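You operate a simulated robot arm through the tools that you are given. There is no shell and no other tool. Be economical: measure what you need, move in short steps, check, and stop when the job is done.

You run a simulated robot arm. Do the job below in one go: nothing can be reset, and whatever is moved stays where it is left.

Task
Weigh 100 g of white sweets in the white carton, lock the beam and put the lid on.
Fine: 100 g weight on the green plate, dial as it is, beam free; top up till the display shows LEVEL; lock before its own lid goes on. Where these are worked on the way, their far stop is far enough and under half their travel is too little: beam lock.

It is judged by the outcome, as a careful person would: the job done as asked, and still so three seconds after it is handed in. It fails if anything else is knocked over, pushed out of place, dropped, spilled or broken. A push-on lid holds only when it is set on centred and level and pressed home; a screw cap is set on level and turned clockwise until tight.

Robot
A 7-joint arm with a two-finger gripper, hanging from a carriage that runs on a rail from [8, -1504] to [-5, 976] (x, y) and turns from -288 to 400 degrees about z. Base frame: it is fixed where the carriage stands at the start and does not move with it; the origin is on the floor, on the carriage's upright axis, x ahead of it, y to its left, z up; the surface under the hand at the start is at about z = 920. Lengths are in mm, angles in degrees, forces in N, time in s.
With the tool pointing down near the work surface it reaches from about 420 to 780 mm from the robot's upright axis, wherever it stands. Its first joint turns from -143.0 to 143.0 degrees. Places, roughly: balance dial [700, 600, 1000]; beam lock [700, 800, 1000]; teal carton, white carton [750, 1000, 1000]; white sweet (4x4x4 cm) [800, 800, 1200]. Payload 1.37 kg.
The TCP is the grasp point between the finger pads, 16 mm short of the fingertips. In the tool frame z runs along the fingers and y along their closing line. The gripper opens to 92 mm. The gripper's body begins 74 mm behind the TCP.
Orientation is that of the tool frame in the base frame, as a unit quaternion [x, y, z, w]. With the fingers straight down and closing along the base's y, the tool's x points along the base's -x, its y along +y and its z along -z.

Tools
- The arm moves only by the tool jog_arm. Its argument "series" is a list of rows, each a list of 7 numbers: the shift along the tool's x, y, z in mm, then the turn, a rotation vector about the tool's x, y, z in degrees, then the finger opening in mm, from 0 to 92. In form: [[dx, dy, dz, wx, wy, wz, grip], ...]. A call has 1 to 12 rows; each row shifts and turns the commanded pose from where the row before left it, along the tool's axes as they then stand. Rows are played at 5 a second. More than 50 mm and 8.6 degrees between two rows, or a gripper value outside its range, and nothing of the call is played. Where a pose cannot be reached the arm comes as near as it can. A force on the tool above 90 N (or 10 N above the force at the start of the call, whichever is more), or a blocked arm, ends the call early, and 0.2 s more pass. The fingers move at their own pace and stop on an object; they squeeze with about 20 N. The grip force told is the motor's: it shows also when the fingers shut on nothing. Time passes only in rows, and 0.2 s behind the last, so rows that do not move let the fingers close. It gives the time, the measured TCP pose, the force on the tool (base axes), the opening and the grip force at its end, in the units of the frame above (readings bear some noise), with the torque about the TCP (base axes, N m) and any sound that the robot's microphone picked up, and new pictures: "show" is both (left out), scene, wrist or none.
- Cameras (640 x 400 px; columns grow to the right, rows downward): "scene" is now at [269.7, 62.4, 1808.4]; the picture's right is [0.79, -0.62, 0.00], its down [-0.45, -0.58, -0.68] and it looks along [0.42, 0.53, -0.74] (base axes); focal length 255 px, centre (320, 200). "wrist" rides on the gripper at [71, 19, -111] in the tool frame; the picture's right is [-0.26, 0.97, 0.00], its down [-0.78, -0.21, -0.59] and it looks along [-0.57, -0.15, 0.81] (tool axes); focal length 280 px, centre (320, 200). There is no depth. A picture from a camera that has moved, and an enlarged one, comes with that camera's place and axes in the base frame and with its lens.
- lift_body(by): slides the trunk up (or, below 0, down) by that many mm; the arm and the scene camera ride with it, the base frame stays. It gives what a move gives, with no picture.
- steer(legs): drives the robot by 1 to 6 legs, each [ahead, left, turn to the left] in mm, mm and degrees, along the robot's own axes; the way and the turn of a leg run together, so that a leg with both is an arc; at most 1500 mm and 180 degrees a leg. The arm and the cameras ride along, it lands a little off, and it stops where it bumps. It keeps to its track: a leg is cut to what the track allows. It gives what a move gives, and a new picture of the scene camera.
- head_to(pan, tilt): turns the head with the scene camera to pan (to the left, within 155 degrees either way) and tilt (down, from -29 to 69), counted from straight ahead of the robot. It gives what a move gives, and a new picture of the scene camera.
- enlarge(camera, box): a new picture of the part [left, top, right, bottom] of that camera's present view, enlarged. No time passes.
- close_job(): hands the job in; it is judged then, once.

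Work in short steps. Places have to be worked out from the pictures, the camera data and where the tool is seen: move nearer, look again, correct. Check each grasp and each placing, and mend what went wrong. You have 120 turns and 260 pictures in all, those below and enlarged ones among them. Open the gripper and draw the arm clear of the work before you hand the job in, unless the task says otherwise; then end with one line.

The tools are called after "Call:" by a JSON object that holds its "fn" and its "kwargs". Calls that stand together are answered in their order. jog_arm: Moves the arm, as the interface text tells. Its arguments: {"type":"object","properties":{"series":{"type":"array","items":{"type":"array","items":{"type":"number"}}},"show":{"type":"string","enum":["both","scene","wrist","none"]}},"required":["series"]} The other tools are called the same way: lift_body (by) slides the trunk up or down; steer (legs) drives the base; head_to (pan, tilt) turns the head that bears the scene camera; enlarge (camera, box) takes an enlarged picture of a part of a camera's view; close_job () hands the job in.

At the start:

```text
clock: 0.0
tcp_pos: [720.7, 343.8, 1397.6]
orientation: [0.0, 1.0, 0.0, 0.0]
contact_force: [0.2, -0.2, -0.6]
torque: [-0.01, -0.03, 0.02]
finger_gap: 92.0
finger_force: 0.1
trunk travel left (down, up): [-454.0, 127.0]
robot x, y, heading: [-2.2, 3.5, -0.3]
head pan, tilt: [52.0, 47.5]
```

scene: 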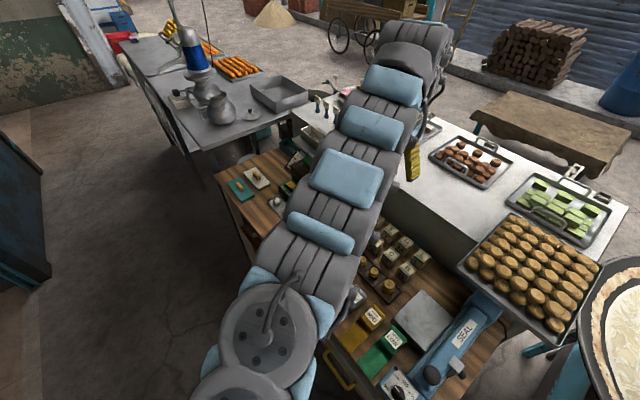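
wrist: 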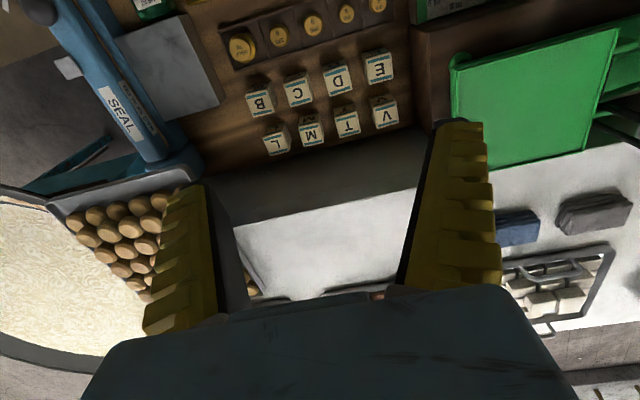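

The arm blocks much of the scene view; the work area lies at y 600–1000. I'll drive left along the rail to face it and look.

Call:
{"fn": "steer", "kwargs": {"legs": [[0, 450, 0]]}}

Call:
{"fn": "enlarge", "kwargs": {"camera": "wrist", "box": [0, 0, 640, 400]}}

```text
clock: 2.7
tcp_pos: [718.5, 789.5, 1398.0]
orientation: [0.0, 1.0, 0.0, 0.001]
contact_force: [-0.2, -0.1, 0.1]
torque: [-0.01, 0.0, -0.02]
finger_gap: 91.7
finger_force: 0.1
trunk travel left (down, up): [-454.0, 127.0]
robot x, y, heading: [0.4, 448.8, 0.2]
head pan, tilt: [52.0, 47.5]
camera scene: at [267.2, 508.7, 1808.4], right [0.79, -0.62, 0.0], down [-0.45, -0.58, -0.68], along [0.42, 0.53, -0.74], focal length 255 px, centre (320, 200)
```

scene: 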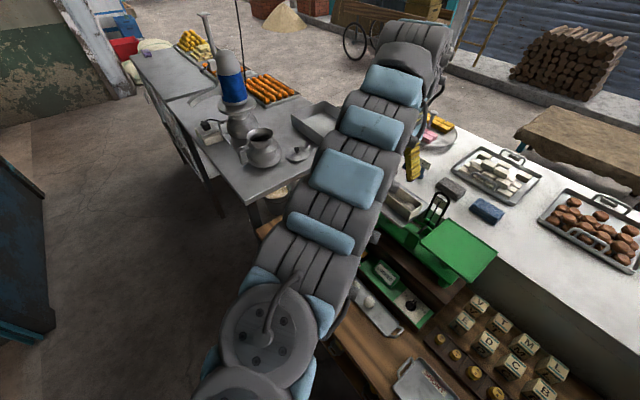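

```text
1.00 times, centred on (320, 200) of wrist (not enlarged: the box is as wide or as high as the picture)
camera zoom: at [647.1, 809.1, 1508.4], right [0.26, 0.96, 0.0], down [0.78, -0.21, 0.59], along [0.57, -0.15, -0.81], focal length 280 px, centre (320, 200)
```

zoom: 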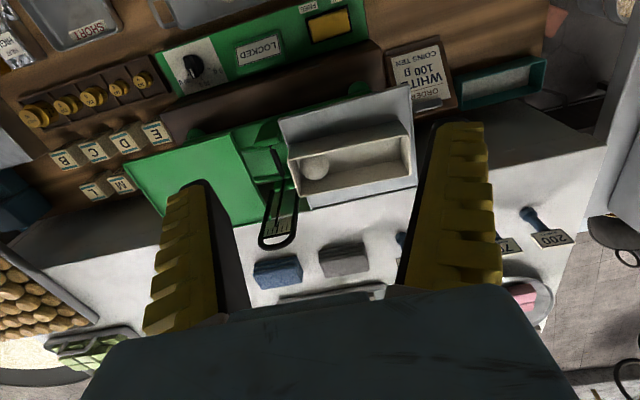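

The wrist view shows the balance well. Zoom in on both for details.

Call:
{"fn": "enlarge", "kwargs": {"camera": "wrist", "box": [150, 0, 450, 190]}}

Call:
{"fn": "enlarge", "kwargs": {"camera": "scene", "box": [330, 100, 630, 290]}}

Call:
{"fn": "enlarge", "kwargs": {"camera": "scene", "box": [330, 220, 610, 400]}}

```text
2.11 times, centred on (300, 95) of wrist
camera zoom: at [647.1, 809.1, 1508.4], right [0.26, 0.96, 0.0], down [0.78, -0.21, 0.59], along [0.57, -0.15, -0.81], focal length 590 px, centre (362, 421)
```

zoom: 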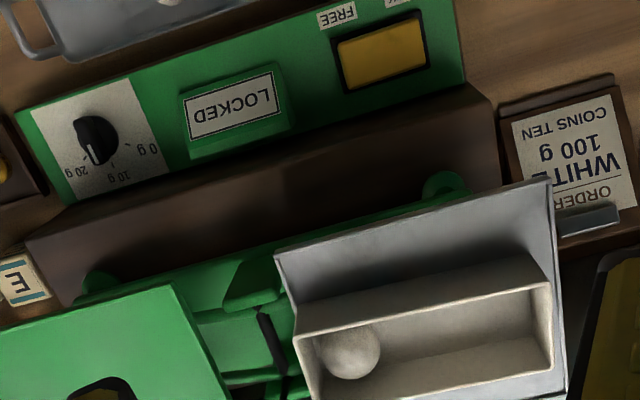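

```text
2.11 times, centred on (480, 195) of scene
camera zoom: at [267.2, 508.7, 1808.4], right [0.79, -0.62, 0.0], down [-0.45, -0.58, -0.68], along [0.42, 0.53, -0.74], focal length 537 px, centre (-17, 210)
```

zoom: 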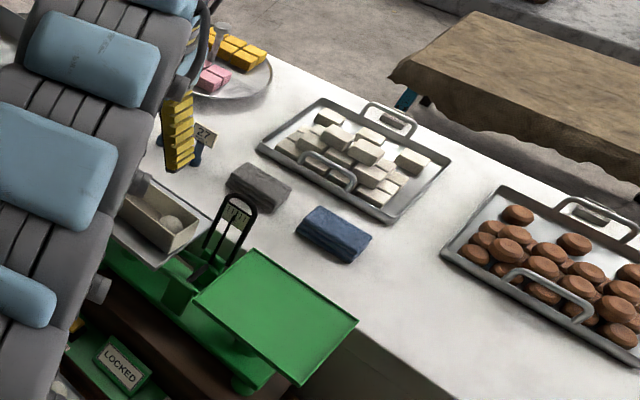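

```text
2.22 times, centred on (470, 310) of scene
camera zoom: at [267.2, 508.7, 1808.4], right [0.79, -0.62, 0.0], down [-0.45, -0.58, -0.68], along [0.42, 0.53, -0.74], focal length 567 px, centre (-13, -44)
```

zoom: 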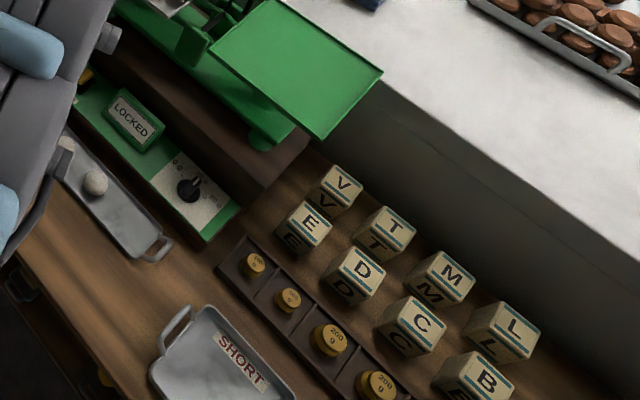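

I'll turn the carriage right so the arm is out of view and pan the head to the left at the work.

Call:
{"fn": "steer", "kwargs": {"legs": [[0, 150, -70]]}}

Call:
{"fn": "head_to", "kwargs": {"pan": 90, "tilt": 52}}

```text
clock: 6.2
tcp_pos: [556.8, -8.0, 1398.9]
orientation: [0.58, 0.815, 0.0, 0.0]
contact_force: [0.0, 0.1, -0.2]
torque: [0.02, 0.01, 0.03]
finger_gap: 91.9
finger_force: 0.1
trunk travel left (down, up): [-454.0, 127.0]
robot x, y, heading: [-4.9, 561.3, -71.2]
head pan, tilt: [52.0, 47.5]
cut short: leg 1
camera scene: at [144.5, 328.5, 1808.4], right [-0.33, -0.95, 0.0], down [-0.7, 0.24, -0.68], along [0.64, -0.22, -0.74], focal length 255 px, centre (320, 200)
```

scene: 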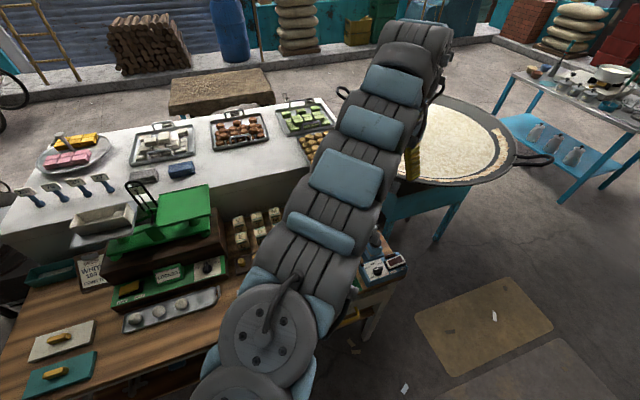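

```text
clock: 7.2
tcp_pos: [557.0, -7.4, 1397.8]
orientation: [0.579, 0.815, 0.001, 0.0]
contact_force: [-0.1, 0.5, -0.2]
torque: [-0.02, -0.03, -0.02]
finger_gap: 91.7
finger_force: 0.1
trunk travel left (down, up): [-454.0, 127.0]
robot x, y, heading: [-2.9, 561.2, -71.0]
head pan, tilt: [90.0, 52.0]
camera scene: at [140.5, 378.7, 1802.3], right [0.33, -0.95, 0.0], down [-0.74, -0.26, -0.62], along [0.58, 0.2, -0.79], focal length 255 px, centre (320, 200)
```

scene: 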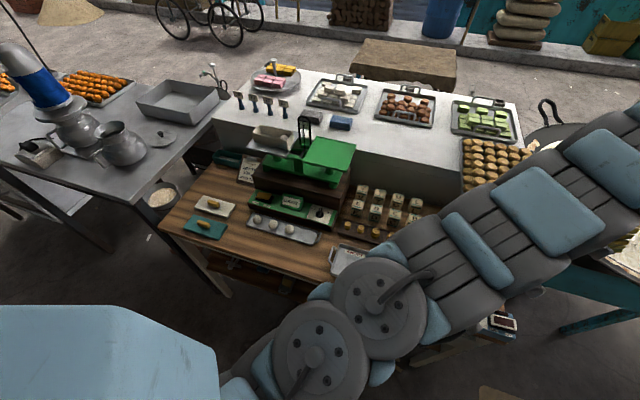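

Good view now. Zoom.

Call:
{"fn": "enlarge", "kwargs": {"camera": "scene", "box": [160, 140, 360, 265]}}

Call:
{"fn": "enlarge", "kwargs": {"camera": "scene", "box": [320, 160, 450, 290]}}

Call:
{"fn": "enlarge", "kwargs": {"camera": "scene", "box": [210, 60, 370, 160]}}

```text
3.20 times, centred on (260, 202) of scene
camera zoom: at [140.5, 378.7, 1802.3], right [0.33, -0.95, 0.0], down [-0.74, -0.26, -0.62], along [0.58, 0.2, -0.79], focal length 816 px, centre (512, 192)
```

zoom: 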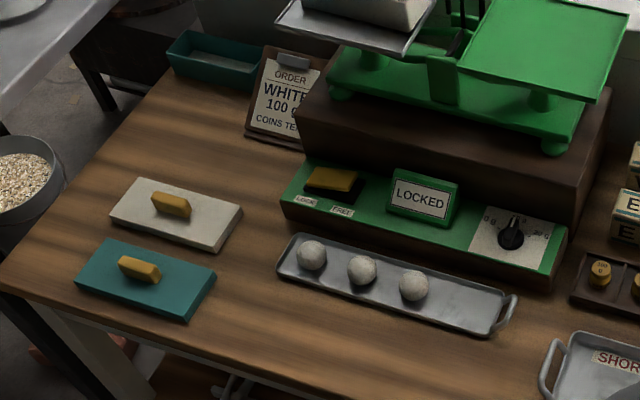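

```text
3.08 times, centred on (385, 225) of scene
camera zoom: at [140.5, 378.7, 1802.3], right [0.33, -0.95, 0.0], down [-0.74, -0.26, -0.62], along [0.58, 0.2, -0.79], focal length 785 px, centre (120, 123)
```

zoom: 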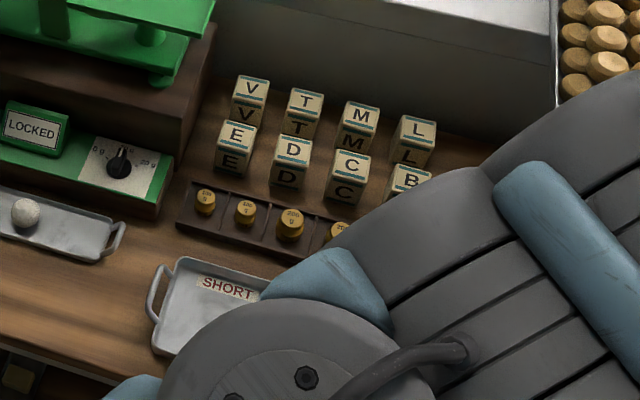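

```text
4.00 times, centred on (290, 110) of scene
camera zoom: at [140.5, 378.7, 1802.3], right [0.33, -0.95, 0.0], down [-0.74, -0.26, -0.62], along [0.58, 0.2, -0.79], focal length 1020 px, centre (440, 560)
```

zoom: 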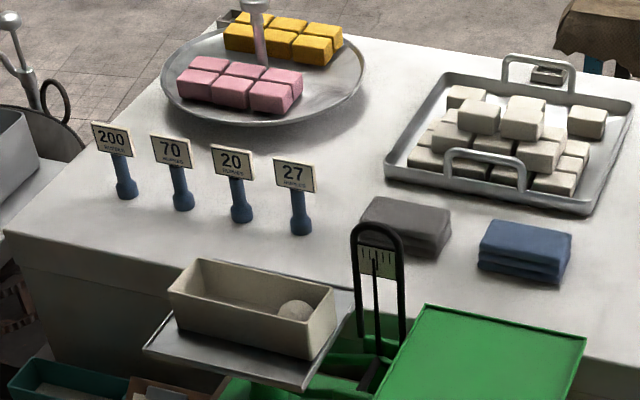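

Triangulating the ball in the carton between the wrist and scene views gives about (816, 758, 1190), so the balance pans are high. I'll turn back to face the work, and read the weights' labels beforehand.

Call:
{"fn": "enlarge", "kwargs": {"camera": "scene", "box": [335, 210, 395, 248]}}

Call:
{"fn": "steer", "kwargs": {"legs": [[0, 0, 71]]}}

Call:
{"fn": "enlarge", "kwargs": {"camera": "wrist", "box": [0, 0, 640, 400]}}

```text
10.53 times, centred on (365, 229) of scene
camera zoom: at [140.5, 378.7, 1802.3], right [0.33, -0.95, 0.0], down [-0.74, -0.26, -0.62], along [0.58, 0.2, -0.79], focal length 2685 px, centre (-154, -105)
```

zoom: 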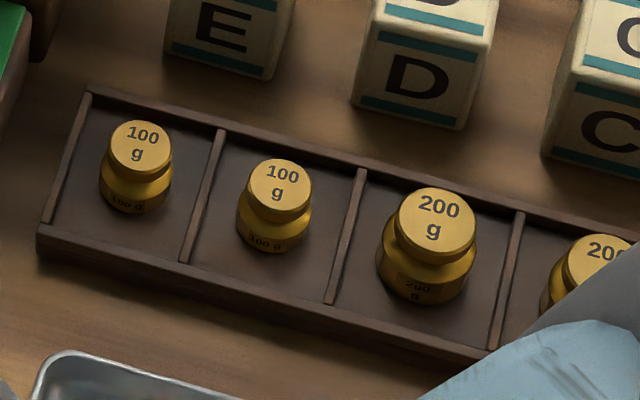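

```text
clock: 10.6
tcp_pos: [727.4, 884.3, 1398.5]
orientation: [0.015, 1.0, 0.0, 0.0]
contact_force: [0.2, 0.1, 0.8]
torque: [0.01, -0.03, -0.02]
finger_gap: 91.7
finger_force: 0.1
trunk travel left (down, up): [-454.0, 127.0]
robot x, y, heading: [-4.5, 558.9, -1.5]
head pan, tilt: [90.0, 52.0]
camera scene: at [219.9, 630.8, 1802.3], right [1.0, -0.03, 0.0], down [-0.02, -0.79, -0.62], along [0.02, 0.62, -0.79], focal length 255 px, centre (320, 200)
```

scene: 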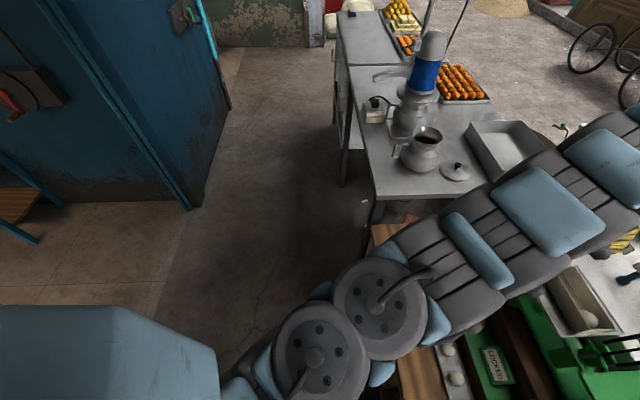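

```text
1.00 times, centred on (320, 200) of wrist (not enlarged: the box is as wide or as high as the picture)
camera zoom: at [656.9, 905.8, 1508.5], right [0.29, 0.96, 0.0], down [0.77, -0.23, 0.59], along [0.56, -0.17, -0.81], focal length 280 px, centre (320, 200)
```

zoom: 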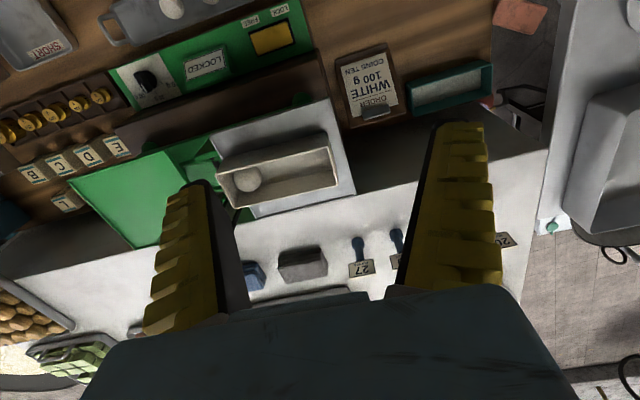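

The weight rack triangulates to about (686, 450), top near z 950. I'll square the tool and move it above the first 100 g weight at a height.

Call:
{"fn": "jog_arm", "kwargs": {"series": [[0, 0, 0, 0, 0, -1.7, 92], [5, -48, 0, 0, 0, 0, 92], [5, -48, 0, 0, 0, 0, 92], [5, -48, 0, 0, 0, 0, 92], [5, -48, 0, 0, 0, 0, 92], [5, -48, 0, 0, 0, 0, 92], [5, -48, 0, 0, 0, 0, 92], [5, -48, 0, 0, 0, 0, 92], [5, -48, 0, 0, 0, 0, 92], [0, -46, 0, 0, 0, 0, 92], [0, 0, 0, 0, 0, 0, 92]], "show": "both"}}

```text
clock: 13.0
tcp_pos: [707.3, 459.6, 1361.7]
orientation: [0.0, 1.0, 0.001, -0.001]
contact_force: [-0.4, 0.9, -0.5]
torque: [0.01, 0.01, 0.06]
finger_gap: 91.8
finger_force: 0.1
out of reach, approached as far as the arm can: row 3, 4, 5, 6, 7, 8, 9
trunk travel left (down, up): [-454.0, 127.0]
robot x, y, heading: [-3.2, 564.1, -1.9]
head pan, tilt: [90.0, 52.0]
camera scene: at [219.9, 630.8, 1802.2], right [1.0, -0.03, 0.0], down [-0.02, -0.79, -0.62], along [0.02, 0.62, -0.79], focal length 255 px, centre (320, 200)
camera wrist: at [635.3, 478.9, 1471.8], right [0.26, 0.97, 0.0], down [0.78, -0.21, 0.59], along [0.57, -0.15, -0.81], focal length 280 px, centre (320, 200)
```

scene: 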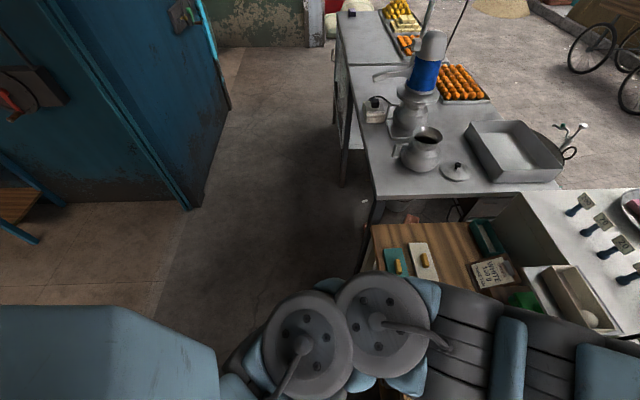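
wrist: 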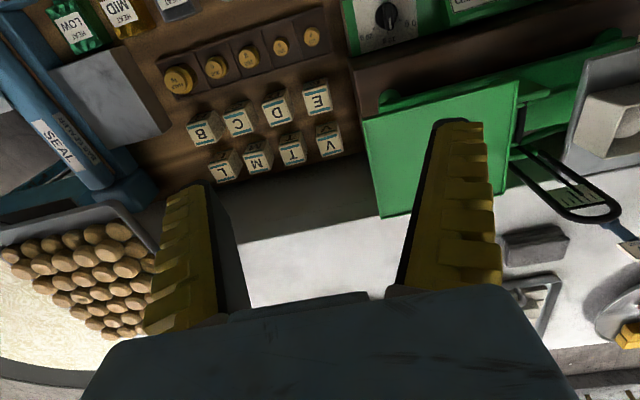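

The arm can't come in that close at this height; lower the trunk so the hand nears the rack (weight at ~(684, 454), plate's edge at x 745 and y 495).

Call:
{"fn": "lift_body", "kwargs": {"by": -200}}

Call:
{"fn": "jog_arm", "kwargs": {"series": [[20, -6, 0, 0, 0, 0, 50], [0, 0, 0, 0, 0, 0, 50]], "show": "wrist"}}

```text
clock: 15.2
tcp_pos: [706.2, 458.7, 1161.1]
orientation: [0.0, 1.0, 0.0, 0.0]
contact_force: [0.2, 1.3, -0.6]
torque: [0.0, 0.01, -0.01]
finger_gap: 91.8
finger_force: 0.0
trunk travel left (down, up): [-254.0, 327.0]
robot x, y, heading: [-7.1, 564.6, -1.7]
head pan, tilt: [90.0, 52.0]
```

```text
clock: 15.8
tcp_pos: [707.7, 459.4, 1161.4]
orientation: [-0.001, 1.0, 0.001, 0.0]
contact_force: [0.6, -0.7, -1.1]
torque: [0.03, -0.01, 0.01]
finger_gap: 52.9
finger_force: 2.1
out of reach, approached as far as the arm can: row 1
trunk travel left (down, up): [-254.0, 327.0]
robot x, y, heading: [-2.0, 563.2, -1.4]
head pan, tilt: [90.0, 52.0]
camera wrist: at [635.3, 479.3, 1271.8], right [0.26, 0.97, 0.0], down [0.78, -0.21, 0.59], along [0.57, -0.15, -0.81], focal length 280 px, centre (320, 200)
```

wrist: 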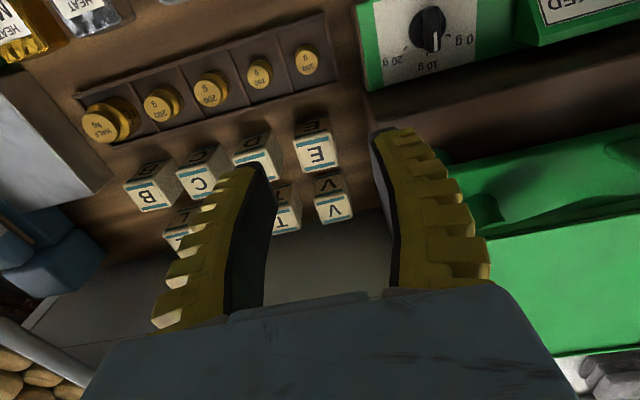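

Weight at (683, 454). The fold limit relaxes as the hand goes lower relative to the shoulder; descend and approach x 684.

Call:
{"fn": "jog_arm", "kwargs": {"series": [[0, 0, 40, 0, 0, 0, 50], [0, 0, 40, 0, 0, 0, 50], [0, 0, 20, 0, 0, 0, 50], [0, 0, 0, 0, 0, 0, 50]], "show": "wrist"}}

```text
clock: 16.8
tcp_pos: [707.5, 462.1, 1142.5]
orientation: [-0.003, 1.0, -0.001, -0.002]
contact_force: [0.6, -0.4, -0.9]
torque: [-0.01, 0.01, -0.01]
finger_gap: 52.8
finger_force: 2.6
out of reach, approached as far as the arm can: row 1, 2, 3
trunk travel left (down, up): [-254.0, 327.0]
robot x, y, heading: [-5.3, 562.6, -1.5]
head pan, tilt: [90.0, 52.0]
camera wrist: at [636.9, 482.5, 1253.3], right [0.26, 0.97, 0.0], down [0.78, -0.21, 0.59], along [0.57, -0.15, -0.81], focal length 280 px, centre (320, 200)
```

wrist: 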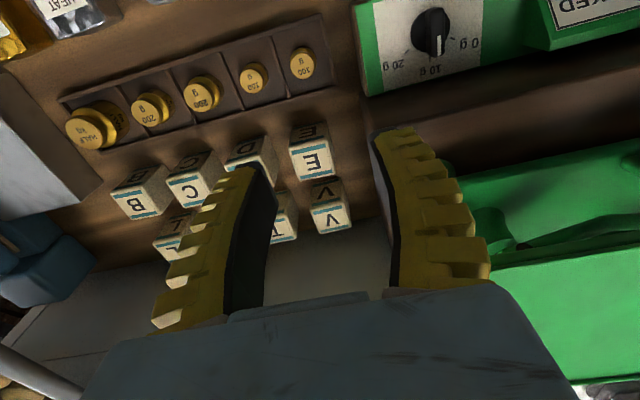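

Reach is stuck, likely a joint limit from swinging the arm rightward. I'll lift back up, return the arm to its initial left-pointing posture, and move the base instead.

Call:
{"fn": "lift_body", "kwargs": {"by": 240}}

Call:
{"fn": "jog_arm", "kwargs": {"series": [[0, 48, -5, 0, 0, 0, 50], [0, 48, -5, 0, 0, 0, 50], [0, 48, -5, 0, 0, 0, 50], [0, 48, -5, 0, 0, 0, 50], [0, 48, -5, 0, 0, 0, 50], [0, 48, 0, 0, 0, 0, 50], [0, 48, 0, 0, 0, 0, 50], [0, 0, 0, 0, 0, 0, 50]], "show": "wrist"}}

```text
clock: 19.3
tcp_pos: [709.3, 463.1, 1382.9]
orientation: [-0.002, 1.0, 0.0, -0.002]
contact_force: [0.6, 0.0, -0.6]
torque: [-0.03, 0.03, -0.01]
finger_gap: 53.0
finger_force: 2.0
trunk travel left (down, up): [-494.0, 87.0]
robot x, y, heading: [-8.8, 562.1, -1.6]
head pan, tilt: [90.0, 52.0]
```

```text
clock: 21.1
tcp_pos: [735.4, 786.3, 1412.8]
orientation: [-0.003, 1.0, 0.0, -0.002]
contact_force: [0.2, -0.2, -0.7]
torque: [-0.03, -0.01, 0.0]
finger_gap: 53.0
finger_force: 2.2
out of reach, approached as far as the arm can: row 1
trunk travel left (down, up): [-494.0, 87.0]
robot x, y, heading: [-8.2, 561.3, -1.9]
head pan, tilt: [90.0, 52.0]
camera wrist: at [664.6, 806.0, 1523.9], right [0.26, 0.97, 0.0], down [0.78, -0.21, 0.59], along [0.57, -0.15, -0.81], focal length 280 px, centre (320, 200)
```

wrist: 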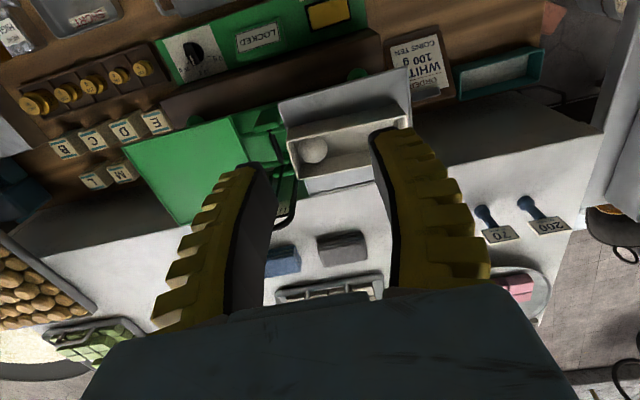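

Back at a free posture. Test the inward reach here: move x in by 50 and down 40 at safe height.

Call:
{"fn": "jog_arm", "kwargs": {"series": [[25, 0, 20, 0, 0, 0, 50], [25, 0, 20, 0, 0, 0, 50], [20, 0, 0, 0, 0, 0, 50], [0, 0, 0, 0, 0, 0, 50]], "show": "none"}}

```text
clock: 22.1
tcp_pos: [675.8, 786.5, 1374.0]
orientation: [-0.003, 1.0, 0.0, -0.001]
contact_force: [0.6, -0.2, 0.2]
torque: [-0.02, -0.01, 0.02]
finger_gap: 53.1
finger_force: 1.7
out of reach, approached as far as the arm can: row 3
trunk travel left (down, up): [-494.0, 87.0]
robot x, y, heading: [-2.7, 564.3, -1.5]
head pan, tilt: [90.0, 52.0]
```

Minimum radius at this height is about 716 mm; lower it should shrink. I'll move out to x 725, drive right 332 mm so the hand is in front of the rack, then descend with the arm.

Call:
{"fn": "jog_arm", "kwargs": {"series": [[-48, 0, 0, 0, 0, 0, 50], [0, 0, 0, 0, 0, 0, 50]], "show": "none"}}

Call:
{"fn": "steer", "kwargs": {"legs": [[0, -332, 1.6]]}}

Call:
{"fn": "jog_arm", "kwargs": {"series": [[0, 0, 40, 0, 0, 0, 50], [0, 0, 40, 0, 0, 0, 50], [0, 0, 40, 0, 0, 0, 50], [0, 0, 0, 0, 0, 0, 50]], "show": "wrist"}}

```text
clock: 22.7
tcp_pos: [725.6, 787.5, 1373.5]
orientation: [-0.003, 1.0, -0.001, -0.002]
contact_force: [-0.6, -0.8, 0.4]
torque: [0.04, -0.03, 0.02]
finger_gap: 52.8
finger_force: 2.2
trunk travel left (down, up): [-494.0, 87.0]
robot x, y, heading: [-2.2, 560.7, -1.8]
head pan, tilt: [90.0, 52.0]
```

```text
clock: 24.9
tcp_pos: [720.0, 481.2, 1373.1]
orientation: [-0.019, 1.0, -0.001, -0.001]
contact_force: [-0.3, 1.2, -0.2]
torque: [0.04, 0.0, 0.0]
finger_gap: 52.7
finger_force: 2.1
trunk travel left (down, up): [-494.0, 87.0]
robot x, y, heading: [-2.1, 234.7, 0.2]
head pan, tilt: [90.0, 52.0]
camera scene: at [219.5, 309.3, 1842.3], right [1.0, 0.0, 0.0], down [0.0, -0.79, -0.62], along [0.0, 0.62, -0.79], focal length 255 px, centre (320, 200)
```

scene: 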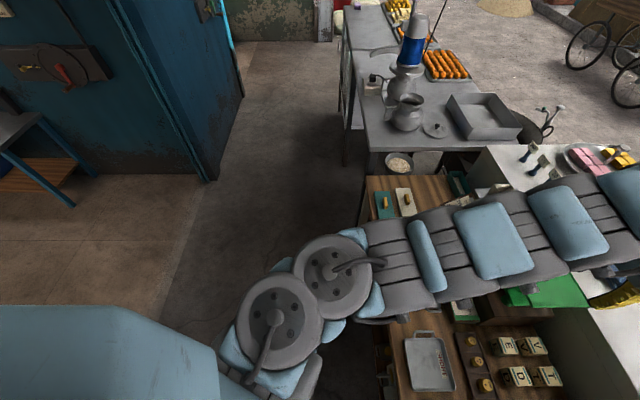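

```text
clock: 25.9
tcp_pos: [720.0, 481.1, 1252.3]
orientation: [-0.019, 1.0, 0.0, -0.002]
contact_force: [0.7, 0.1, 0.8]
torque: [0.02, -0.02, 0.0]
finger_gap: 52.9
finger_force: 2.0
trunk travel left (down, up): [-494.0, 87.0]
robot x, y, heading: [-0.3, 234.2, 0.0]
head pan, tilt: [90.0, 52.0]
camera wrist: at [648.1, 498.1, 1362.6], right [0.23, 0.97, 0.0], down [0.79, -0.18, 0.59], along [0.57, -0.13, -0.81], focal length 280 px, centre (320, 200)
```

wrist: 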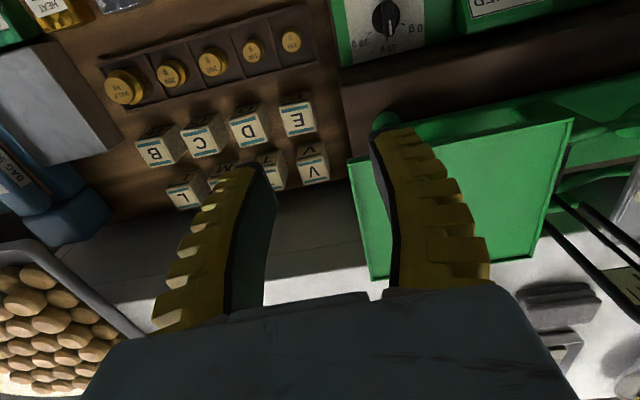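

The arm descends freely now. Square yaw, move over the weight (684, 454) and go down to z≈1060.

Call:
{"fn": "jog_arm", "kwargs": {"series": [[0, 0, 0, 0, 0, 2.2, 50], [18, -27, 30, 0, 0, 0, 50], [18, 0, 40, 0, 0, 0, 50], [0, 0, 40, 0, 0, 0, 50], [0, 0, 40, 0, 0, 0, 50], [0, 0, 40, 0, 0, 0, 50], [0, 0, 0, 0, 0, 0, 50]], "show": "wrist"}}

```text
clock: 27.5
tcp_pos: [681.9, 454.6, 1065.0]
orientation: [0.001, 1.0, -0.001, -0.003]
contact_force: [-0.4, 0.5, 0.0]
torque: [-0.01, 0.0, -0.01]
finger_gap: 52.6
finger_force: 1.8
trunk travel left (down, up): [-494.0, 87.0]
robot x, y, heading: [-3.1, 234.3, 0.1]
head pan, tilt: [90.0, 52.0]
camera wrist: at [612.6, 474.7, 1175.8], right [0.26, 0.96, 0.0], down [0.78, -0.21, 0.59], along [0.57, -0.16, -0.81], focal length 280 px, centre (320, 200)
```

wrist: 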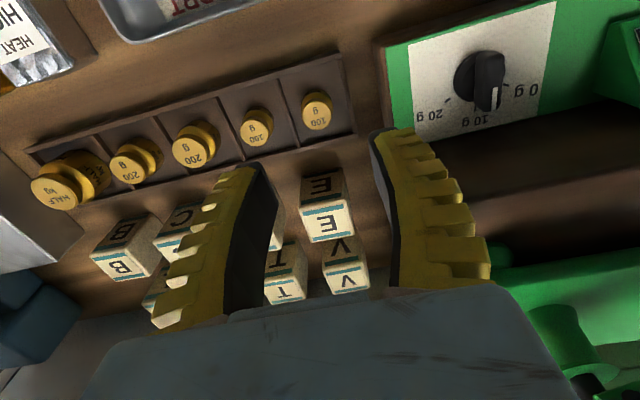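

Weight estimated at (680, 453). Descend 50 more and re-measure.

Call:
{"fn": "jog_arm", "kwargs": {"series": [[0, 0, 30, 0, 0, 0, 50], [0, 0, 25, 0, 0, 0, 50], [0, 0, 0, 0, 0, 0, 50]], "show": "wrist"}}

```text
clock: 28.3
tcp_pos: [684.1, 453.5, 1010.8]
orientation: [0.001, 1.0, 0.0, -0.001]
contact_force: [0.5, -0.1, 0.0]
torque: [-0.02, -0.01, -0.01]
finger_gap: 52.7
finger_force: 2.5
trunk travel left (down, up): [-494.0, 87.0]
robot x, y, heading: [-0.9, 230.5, 0.0]
head pan, tilt: [90.0, 52.0]
camera wrist: at [612.2, 473.3, 1120.5], right [0.26, 0.96, 0.0], down [0.78, -0.21, 0.59], along [0.57, -0.16, -0.81], focal length 280 px, centre (320, 200)
```

wrist: 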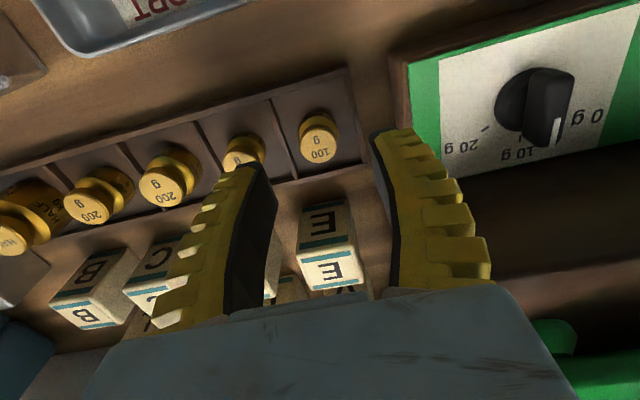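

Call:
{"fn": "enlarge", "kwargs": {"camera": "wrist", "box": [240, 60, 400, 160]}}

```text
4.00 times, centred on (320, 110) of wrist
camera zoom: at [612.2, 473.3, 1120.5], right [0.26, 0.96, 0.0], down [0.78, -0.21, 0.59], along [0.57, -0.16, -0.81], focal length 1122 px, centre (320, 560)
```

zoom: 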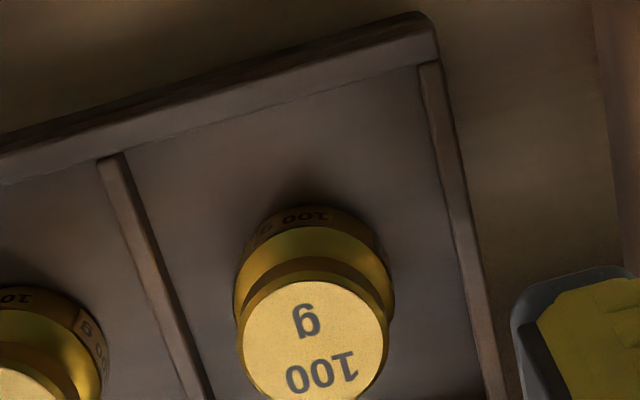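

The weight's top face is about 24 mm wide at z≈951. Lower 40 more and look again.

Call:
{"fn": "jog_arm", "kwargs": {"series": [[0, 0, 25, 0, 0, 0, 44], [0, 0, 15, 0, 0, 0, 44], [0, 0, 0, 0, 0, 0, 44]], "show": "wrist"}}

```text
clock: 29.1
tcp_pos: [683.2, 453.2, 970.8]
orientation: [0.001, 1.0, -0.001, -0.001]
contact_force: [-1.5, 0.5, 0.1]
torque: [0.04, 0.0, 0.01]
finger_gap: 47.2
finger_force: 2.8
trunk travel left (down, up): [-494.0, 87.0]
robot x, y, heading: [-2.0, 231.9, 0.2]
head pan, tilt: [90.0, 52.0]
camera wrist: at [611.5, 473.6, 1080.2], right [0.26, 0.96, 0.0], down [0.78, -0.21, 0.59], along [0.57, -0.16, -0.81], focal length 280 px, centre (320, 200)
```

wrist: 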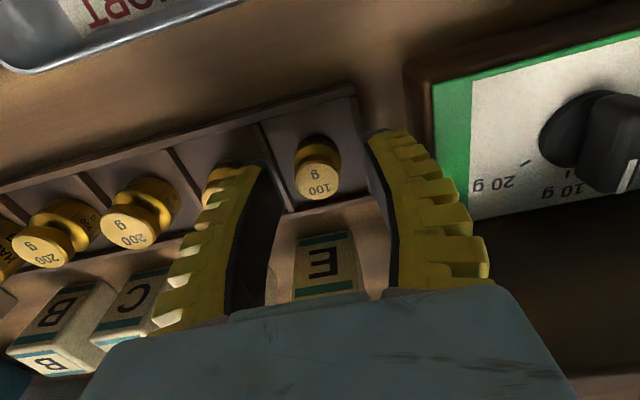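

Consistent fit: weight top z≈960, centre ≈(686, 452). Descend to z≈949 and close.

Call:
{"fn": "jog_arm", "kwargs": {"series": [[-3, -1, 12, 0, 0, 0, 44], [0, 0, 9, 0, 0, 0, 44], [0, 0, 0, 0, 0, 0, 20], [0, 0, 0, 0, 0, 0, 10], [0, 0, 0, 0, 0, 0, 10]], "show": "wrist"}}

```text
clock: 30.3
tcp_pos: [685.6, 453.8, 950.1]
orientation: [0.001, 1.0, -0.001, 0.0]
contact_force: [-40.7, -8.6, 72.7]
torque: [-1.31, 0.39, -0.49]
finger_gap: 50.0
finger_force: 27.9
trunk travel left (down, up): [-494.0, 87.0]
robot x, y, heading: [0.4, 230.9, -0.0]
head pan, tilt: [90.0, 52.0]
camera wrist: at [614.9, 474.5, 1060.2], right [0.26, 0.96, 0.0], down [0.78, -0.21, 0.59], along [0.57, -0.15, -0.81], focal length 280 px, centre (320, 200)
```

wrist: 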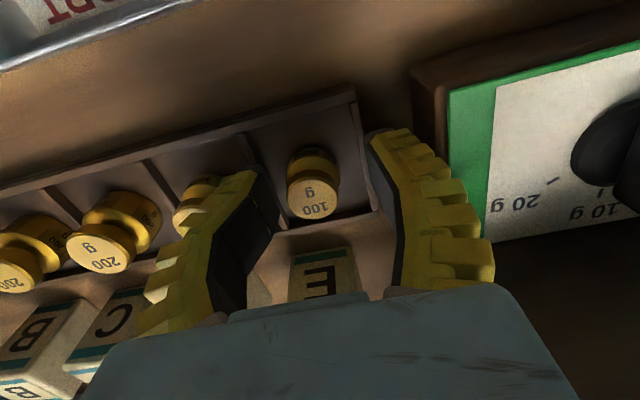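

The fingers landed on the rack's dividers. Open, lift to z≈959 so that tips clear the walls, then check.

Call:
{"fn": "jog_arm", "kwargs": {"series": [[0, 0, -12, 0, 0, 0, 50], [0, 0, -10, 0, 0, 0, 46], [0, 0, 0, 0, 0, 0, 46]], "show": "wrist"}}

```text
clock: 31.1
tcp_pos: [685.1, 452.4, 970.1]
orientation: [0.001, 1.0, -0.001, -0.001]
contact_force: [0.5, 0.6, -0.2]
torque: [0.0, 0.01, 0.02]
finger_gap: 49.1
finger_force: 2.3
trunk travel left (down, up): [-494.0, 87.0]
robot x, y, heading: [0.2, 237.3, 0.1]
head pan, tilt: [90.0, 52.0]
camera wrist: at [615.1, 472.9, 1080.4], right [0.26, 0.96, 0.0], down [0.78, -0.21, 0.59], along [0.57, -0.16, -0.81], focal length 280 px, centre (320, 200)
```

wrist: 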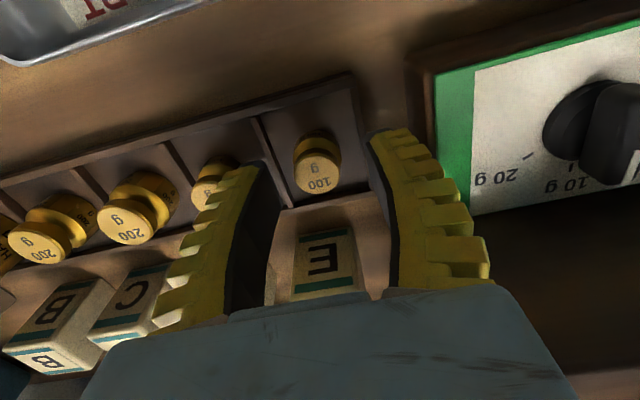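

Nothing moved. Descend 8 mm only and close on the head.

Call:
{"fn": "jog_arm", "kwargs": {"series": [[0, 0, 8, 0, 0, 0, 46], [0, 0, 0, 0, 0, 0, 36], [0, 0, 0, 0, 0, 0, 20], [0, 0, 0, 0, 0, 0, 10], [0, 0, 0, 0, 0, 0, 10]], "show": "wrist"}}

```text
clock: 32.3
tcp_pos: [685.4, 453.1, 962.6]
orientation: [0.001, 1.0, 0.0, -0.001]
contact_force: [0.0, -0.3, -0.6]
torque: [-0.02, -0.02, 0.01]
finger_gap: 18.1
finger_force: 19.5
trunk travel left (down, up): [-494.0, 87.0]
robot x, y, heading: [-0.8, 232.0, 0.3]
head pan, tilt: [90.0, 52.0]
camera wrist: at [615.2, 473.7, 1072.7], right [0.26, 0.96, 0.0], down [0.78, -0.21, 0.59], along [0.57, -0.16, -0.81], focal length 280 px, centre (320, 200)
```

wrist: 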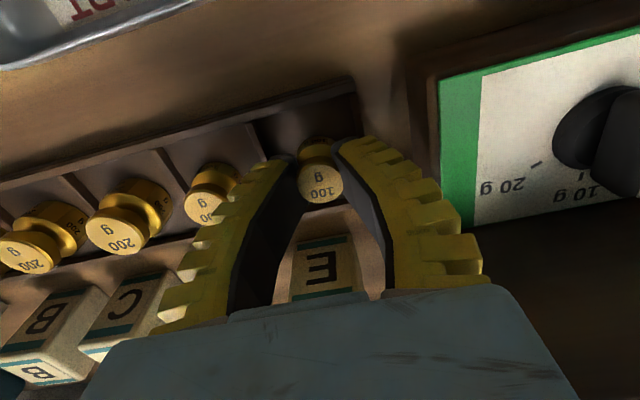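

Grip at 18 mm holds the head. Lift 60 mm and check.

Call:
{"fn": "jog_arm", "kwargs": {"series": [[0, 0, -15, 0, 0, 0, 10], [0, 0, -25, 0, 0, 0, 10], [0, 0, -40, 0, 0, 0, 10], [0, 0, -40, 0, 0, 0, 10], [0, 0, 0, 0, 0, 0, 10]], "show": "wrist"}}

```text
clock: 33.5
tcp_pos: [686.3, 453.5, 1080.5]
orientation: [0.001, 1.0, 0.0, -0.001]
contact_force: [-0.4, 0.6, -1.5]
torque: [-0.02, 0.04, 0.0]
finger_gap: 17.3
finger_force: 20.7
trunk travel left (down, up): [-494.0, 87.0]
robot x, y, heading: [-1.2, 231.6, 0.1]
head pan, tilt: [90.0, 52.0]
camera wrist: at [615.4, 473.6, 1191.8], right [0.26, 0.96, 0.0], down [0.78, -0.21, 0.59], along [0.57, -0.16, -0.81], focal length 280 px, centre (320, 200)
```

wrist: 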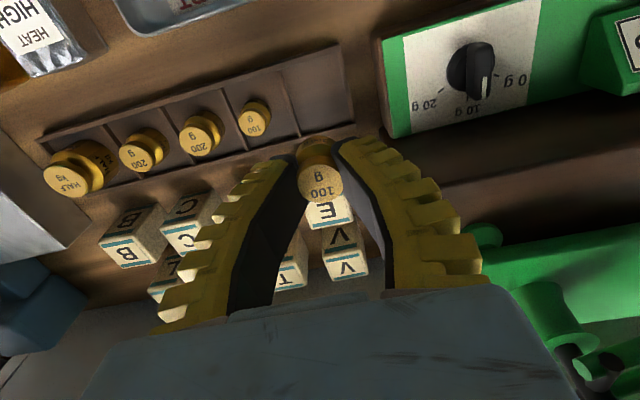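

Weight is held. Raise to ~z 1290 in front of the balance.

Call:
{"fn": "jog_arm", "kwargs": {"series": [[0, 0, -45, 0, 0, 0, 10], [0, 0, -45, 0, 0, 0, 10], [0, 0, -45, 0, 0, 0, 10], [-15, 0, -45, 0, 0, 0, 10], [-15, 0, -30, 0, 0, 0, 10], [0, 0, 0, 0, 0, 0, 10]], "show": "wrist"}}

Call:
{"fn": "steer", "kwargs": {"legs": [[0, 150, 0]]}}

```text
clock: 34.9
tcp_pos: [722.8, 455.1, 1282.1]
orientation: [0.001, 1.0, 0.0, -0.002]
contact_force: [0.0, -0.1, -0.5]
torque: [0.0, -0.01, 0.01]
finger_gap: 15.4
finger_force: 20.6
out of reach, approached as far as the arm can: row 3
trunk travel left (down, up): [-494.0, 87.0]
robot x, y, heading: [-1.4, 232.9, -0.1]
head pan, tilt: [90.0, 52.0]
camera wrist: at [652.0, 475.2, 1392.7], right [0.26, 0.96, 0.0], down [0.78, -0.21, 0.59], along [0.57, -0.16, -0.81], focal length 280 px, centre (320, 200)
```

wrist: 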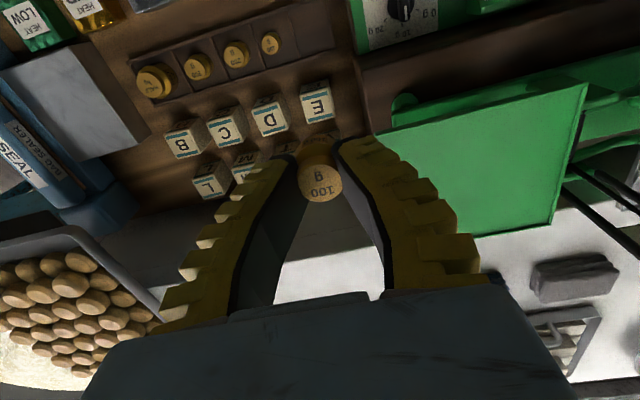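

```text
clock: 36.3
tcp_pos: [721.1, 605.3, 1281.9]
orientation: [0.001, 1.0, 0.0, -0.002]
contact_force: [-0.9, -0.1, -1.3]
torque: [0.01, 0.01, 0.02]
finger_gap: 14.7
finger_force: 19.9
trunk travel left (down, up): [-494.0, 87.0]
robot x, y, heading: [-0.9, 384.3, -0.1]
head pan, tilt: [90.0, 52.0]
camera scene: at [218.6, 459.3, 1842.2], right [1.0, 0.0, 0.0], down [0.0, -0.79, -0.62], along [0.0, 0.62, -0.79], focal length 255 px, centre (320, 200)
```

scene: 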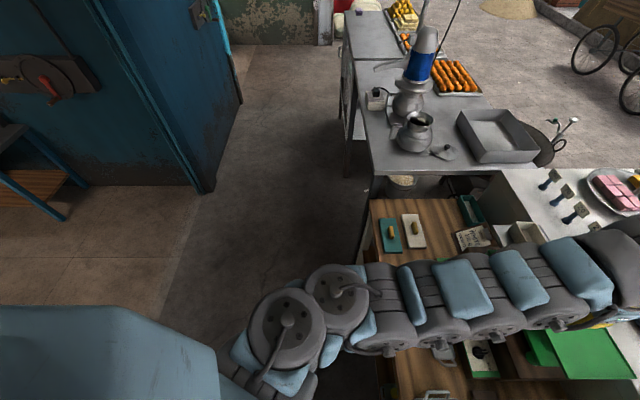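

The gap has shrunk from 18 to 14.7; check the held weight closely.

Call:
{"fn": "enlarge", "kwargs": {"camera": "wrist", "box": [250, 120, 410, 220]}}

Call:
{"fn": "jog_arm", "kwargs": {"series": [[0, 0, 0, 0, 0, 0, 10], [0, 0, 0, 0, 0, 0, 10]], "show": "wrist"}}

```text
4.00 times, centred on (330, 170) of wrist
camera zoom: at [651.2, 625.2, 1392.6], right [0.26, 0.96, 0.0], down [0.78, -0.21, 0.59], along [0.57, -0.16, -0.81], focal length 1122 px, centre (280, 320)
```

zoom: 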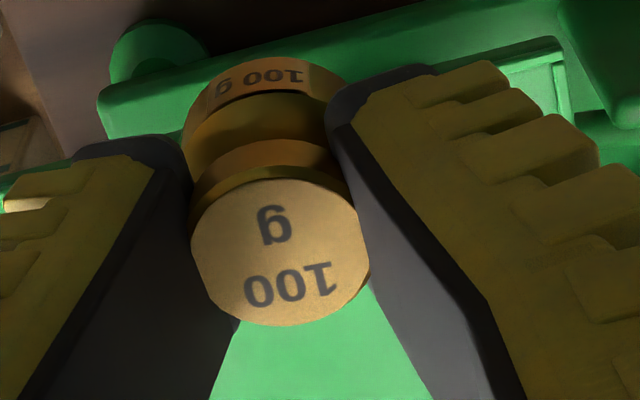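

```text
clock: 36.9
tcp_pos: [721.5, 603.9, 1282.3]
orientation: [0.001, 1.0, -0.002, -0.002]
contact_force: [0.2, 0.1, -0.7]
torque: [-0.03, -0.01, -0.03]
finger_gap: 14.7
finger_force: 19.8
trunk travel left (down, up): [-494.0, 87.0]
robot x, y, heading: [-4.1, 385.3, 0.1]
head pan, tilt: [90.0, 52.0]
camera wrist: at [651.2, 625.1, 1392.5], right [0.26, 0.96, 0.0], down [0.78, -0.21, 0.59], along [0.57, -0.16, -0.81], focal length 280 px, centre (320, 200)
```

wrist: 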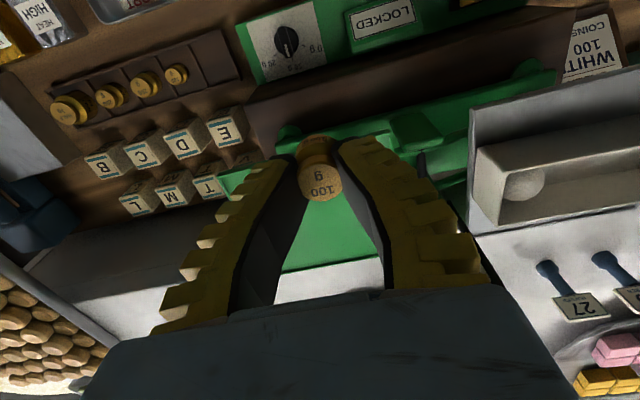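

The weight is held by its neck and steady at 14.7. Move out over the plate (target ~(792, 567)), keeping height.

Call:
{"fn": "jog_arm", "kwargs": {"series": [[-18, -18, 0, 0, 0, 0, 10], [-25, -19, 0, 0, 0, 0, 10], [-27, 0, 0, 0, 0, 0, 10], [0, 0, 0, 0, 0, 0, 10]], "show": "wrist"}}

```text
clock: 37.9
tcp_pos: [790.5, 566.4, 1282.5]
orientation: [0.002, 1.0, -0.001, -0.002]
contact_force: [0.3, 0.0, -0.2]
torque: [0.03, -0.04, -0.05]
finger_gap: 14.5
finger_force: 19.8
trunk travel left (down, up): [-494.0, 87.0]
robot x, y, heading: [-0.3, 381.9, -0.0]
head pan, tilt: [90.0, 52.0]
camera wrist: at [720.2, 586.6, 1393.0], right [0.27, 0.96, 0.0], down [0.78, -0.21, 0.59], along [0.57, -0.16, -0.81], focal length 280 px, centre (320, 200)
```

wrist: 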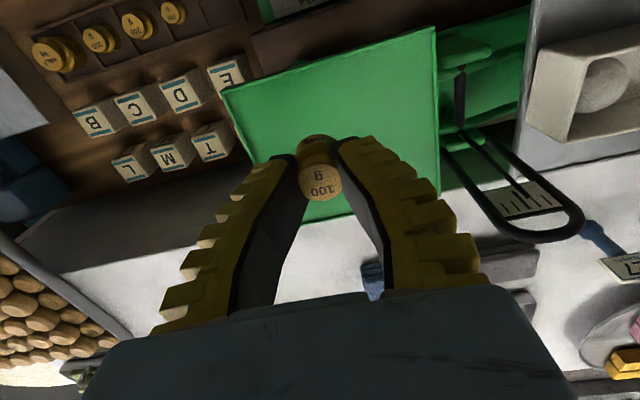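

Plate centre ≈(812, 577). Nudge outward and lower 30 mm.

Call:
{"fn": "jog_arm", "kwargs": {"series": [[-10, 4, 10, 0, 0, 0, 10], [0, 0, 10, 0, 0, 0, 10], [0, 0, 10, 0, 0, 0, 10], [0, 0, 0, 0, 0, 0, 10]], "show": "wrist"}}

```text
clock: 38.9
tcp_pos: [802.5, 571.8, 1252.7]
orientation: [0.002, 1.0, -0.002, -0.002]
contact_force: [-0.5, 0.1, -1.1]
torque: [0.0, 0.0, -0.01]
finger_gap: 14.1
finger_force: 19.7
trunk travel left (down, up): [-494.0, 87.0]
robot x, y, heading: [-0.2, 383.0, 0.1]
head pan, tilt: [90.0, 52.0]
camera wrist: at [731.4, 591.6, 1362.6], right [0.26, 0.96, 0.0], down [0.78, -0.21, 0.59], along [0.57, -0.16, -0.81], focal length 280 px, centre (320, 200)
```

wrist: 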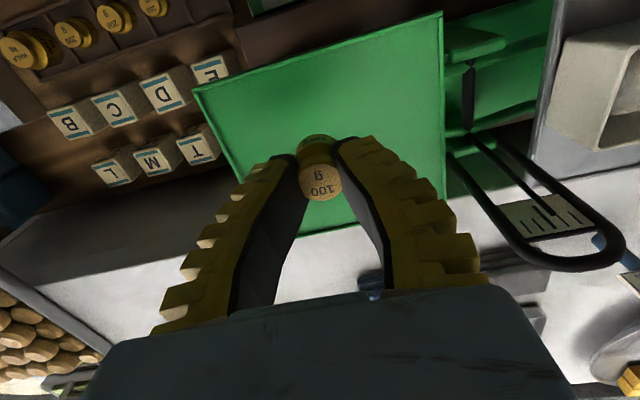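

Plate height triangulates to 1166–1200. Lower in small steps, watching force.

Call:
{"fn": "jog_arm", "kwargs": {"series": [[0, 0, 5, 0, 0, 0, 10], [0, 0, 5, 0, 0, 0, 10], [0, 0, 5, 0, 0, 0, 10], [0, 0, 0, 0, 0, 0, 10]], "show": "wrist"}}

```text
clock: 39.9
tcp_pos: [802.4, 571.9, 1237.3]
orientation: [0.001, 1.0, 0.0, -0.002]
contact_force: [0.3, 0.0, -0.8]
torque: [0.02, 0.0, 0.0]
finger_gap: 13.8
finger_force: 20.0
trunk travel left (down, up): [-494.0, 87.0]
robot x, y, heading: [-3.1, 384.2, 0.0]
head pan, tilt: [90.0, 52.0]
camera wrist: at [730.7, 591.9, 1347.5], right [0.26, 0.96, 0.0], down [0.78, -0.21, 0.59], along [0.57, -0.16, -0.81], focal length 280 px, centre (320, 200)
```

wrist: 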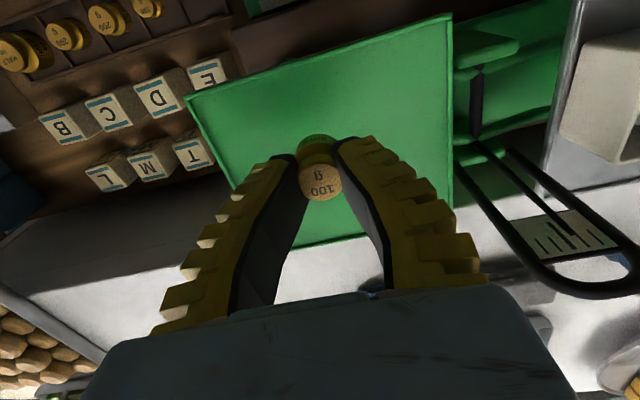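

Still airborne. Continue down.

Call:
{"fn": "jog_arm", "kwargs": {"series": [[0, 0, 5, 0, 0, 0, 10], [0, 0, 5, 0, 0, 0, 10], [0, 0, 5, 0, 0, 0, 10]], "show": "wrist"}}

```text
clock: 40.7
tcp_pos: [802.0, 571.3, 1221.7]
orientation: [0.001, 1.0, -0.001, -0.001]
contact_force: [0.5, -0.3, -1.0]
torque: [0.02, -0.02, 0.0]
finger_gap: 14.0
finger_force: 19.7
trunk travel left (down, up): [-494.0, 87.0]
robot x, y, heading: [1.1, 385.6, 0.1]
head pan, tilt: [90.0, 52.0]
camera wrist: at [731.2, 591.9, 1332.3], right [0.26, 0.96, 0.0], down [0.78, -0.21, 0.59], along [0.57, -0.16, -0.81], focal length 280 px, centre (320, 200)
```

wrist: 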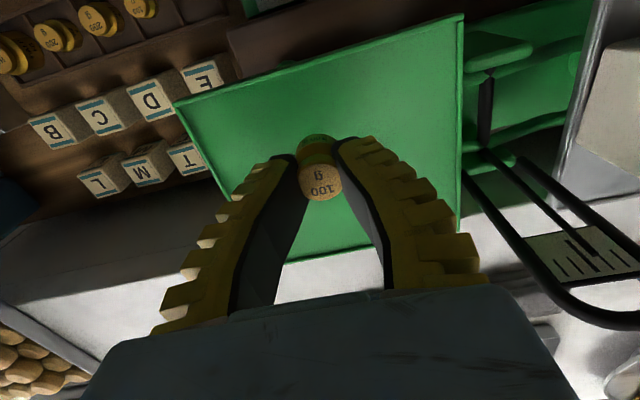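

Plate now estimated at z≈1166, so contact near TCP 1203. Down 15 more.

Call:
{"fn": "jog_arm", "kwargs": {"series": [[-4, 2, 5, 0, 0, 0, 10], [0, 0, 5, 0, 0, 0, 10], [0, 0, 4, 0, 0, 0, 10]], "show": "none"}}

Call:
{"fn": "jog_arm", "kwargs": {"series": [[0, 0, 3, 0, 0, 0, 10], [0, 0, 0, 0, 0, 0, 10]], "show": "none"}}

Call:
{"fn": "jog_arm", "kwargs": {"series": [[0, 0, 3, 0, 0, 0, 10], [0, 0, 0, 0, 0, 0, 10]], "show": "wrist"}}

```text
clock: 41.5
tcp_pos: [805.8, 573.3, 1209.7]
orientation: [0.0, 1.0, -0.001, -0.002]
contact_force: [0.6, -0.3, -0.9]
torque: [-0.03, 0.02, 0.0]
finger_gap: 13.6
finger_force: 20.1
trunk travel left (down, up): [-494.0, 87.0]
robot x, y, heading: [1.0, 385.9, -0.1]
head pan, tilt: [90.0, 52.0]
```

```text
clock: 42.1
tcp_pos: [806.7, 573.3, 1205.1]
orientation: [0.0, 1.0, -0.001, -0.001]
contact_force: [0.6, 0.1, -0.6]
torque: [0.03, 0.03, 0.02]
finger_gap: 13.8
finger_force: 19.7
trunk travel left (down, up): [-494.0, 87.0]
robot x, y, heading: [-0.7, 383.5, 0.2]
head pan, tilt: [90.0, 52.0]
```

```text
clock: 42.7
tcp_pos: [807.2, 573.6, 1201.2]
orientation: [0.002, 1.0, -0.001, -0.001]
contact_force: [0.1, 0.2, -1.5]
torque: [0.01, 0.01, -0.01]
finger_gap: 13.6
finger_force: 20.0
trunk travel left (down, up): [-494.0, 87.0]
robot x, y, heading: [-3.1, 384.2, 0.0]
head pan, tilt: [90.0, 52.0]
camera wrist: at [735.6, 593.4, 1312.0], right [0.26, 0.96, 0.0], down [0.78, -0.21, 0.59], along [0.57, -0.16, -0.81], focal length 280 px, centre (320, 200)
```

wrist: 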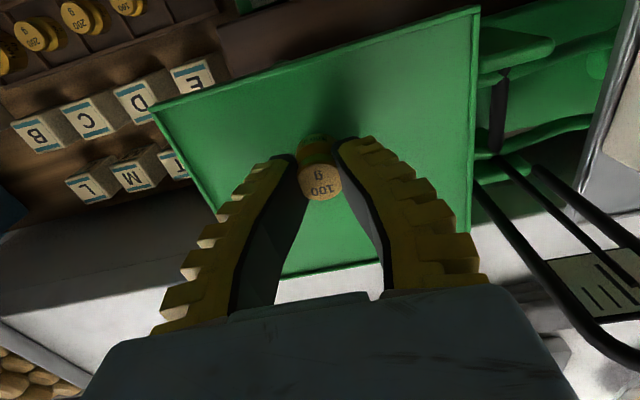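

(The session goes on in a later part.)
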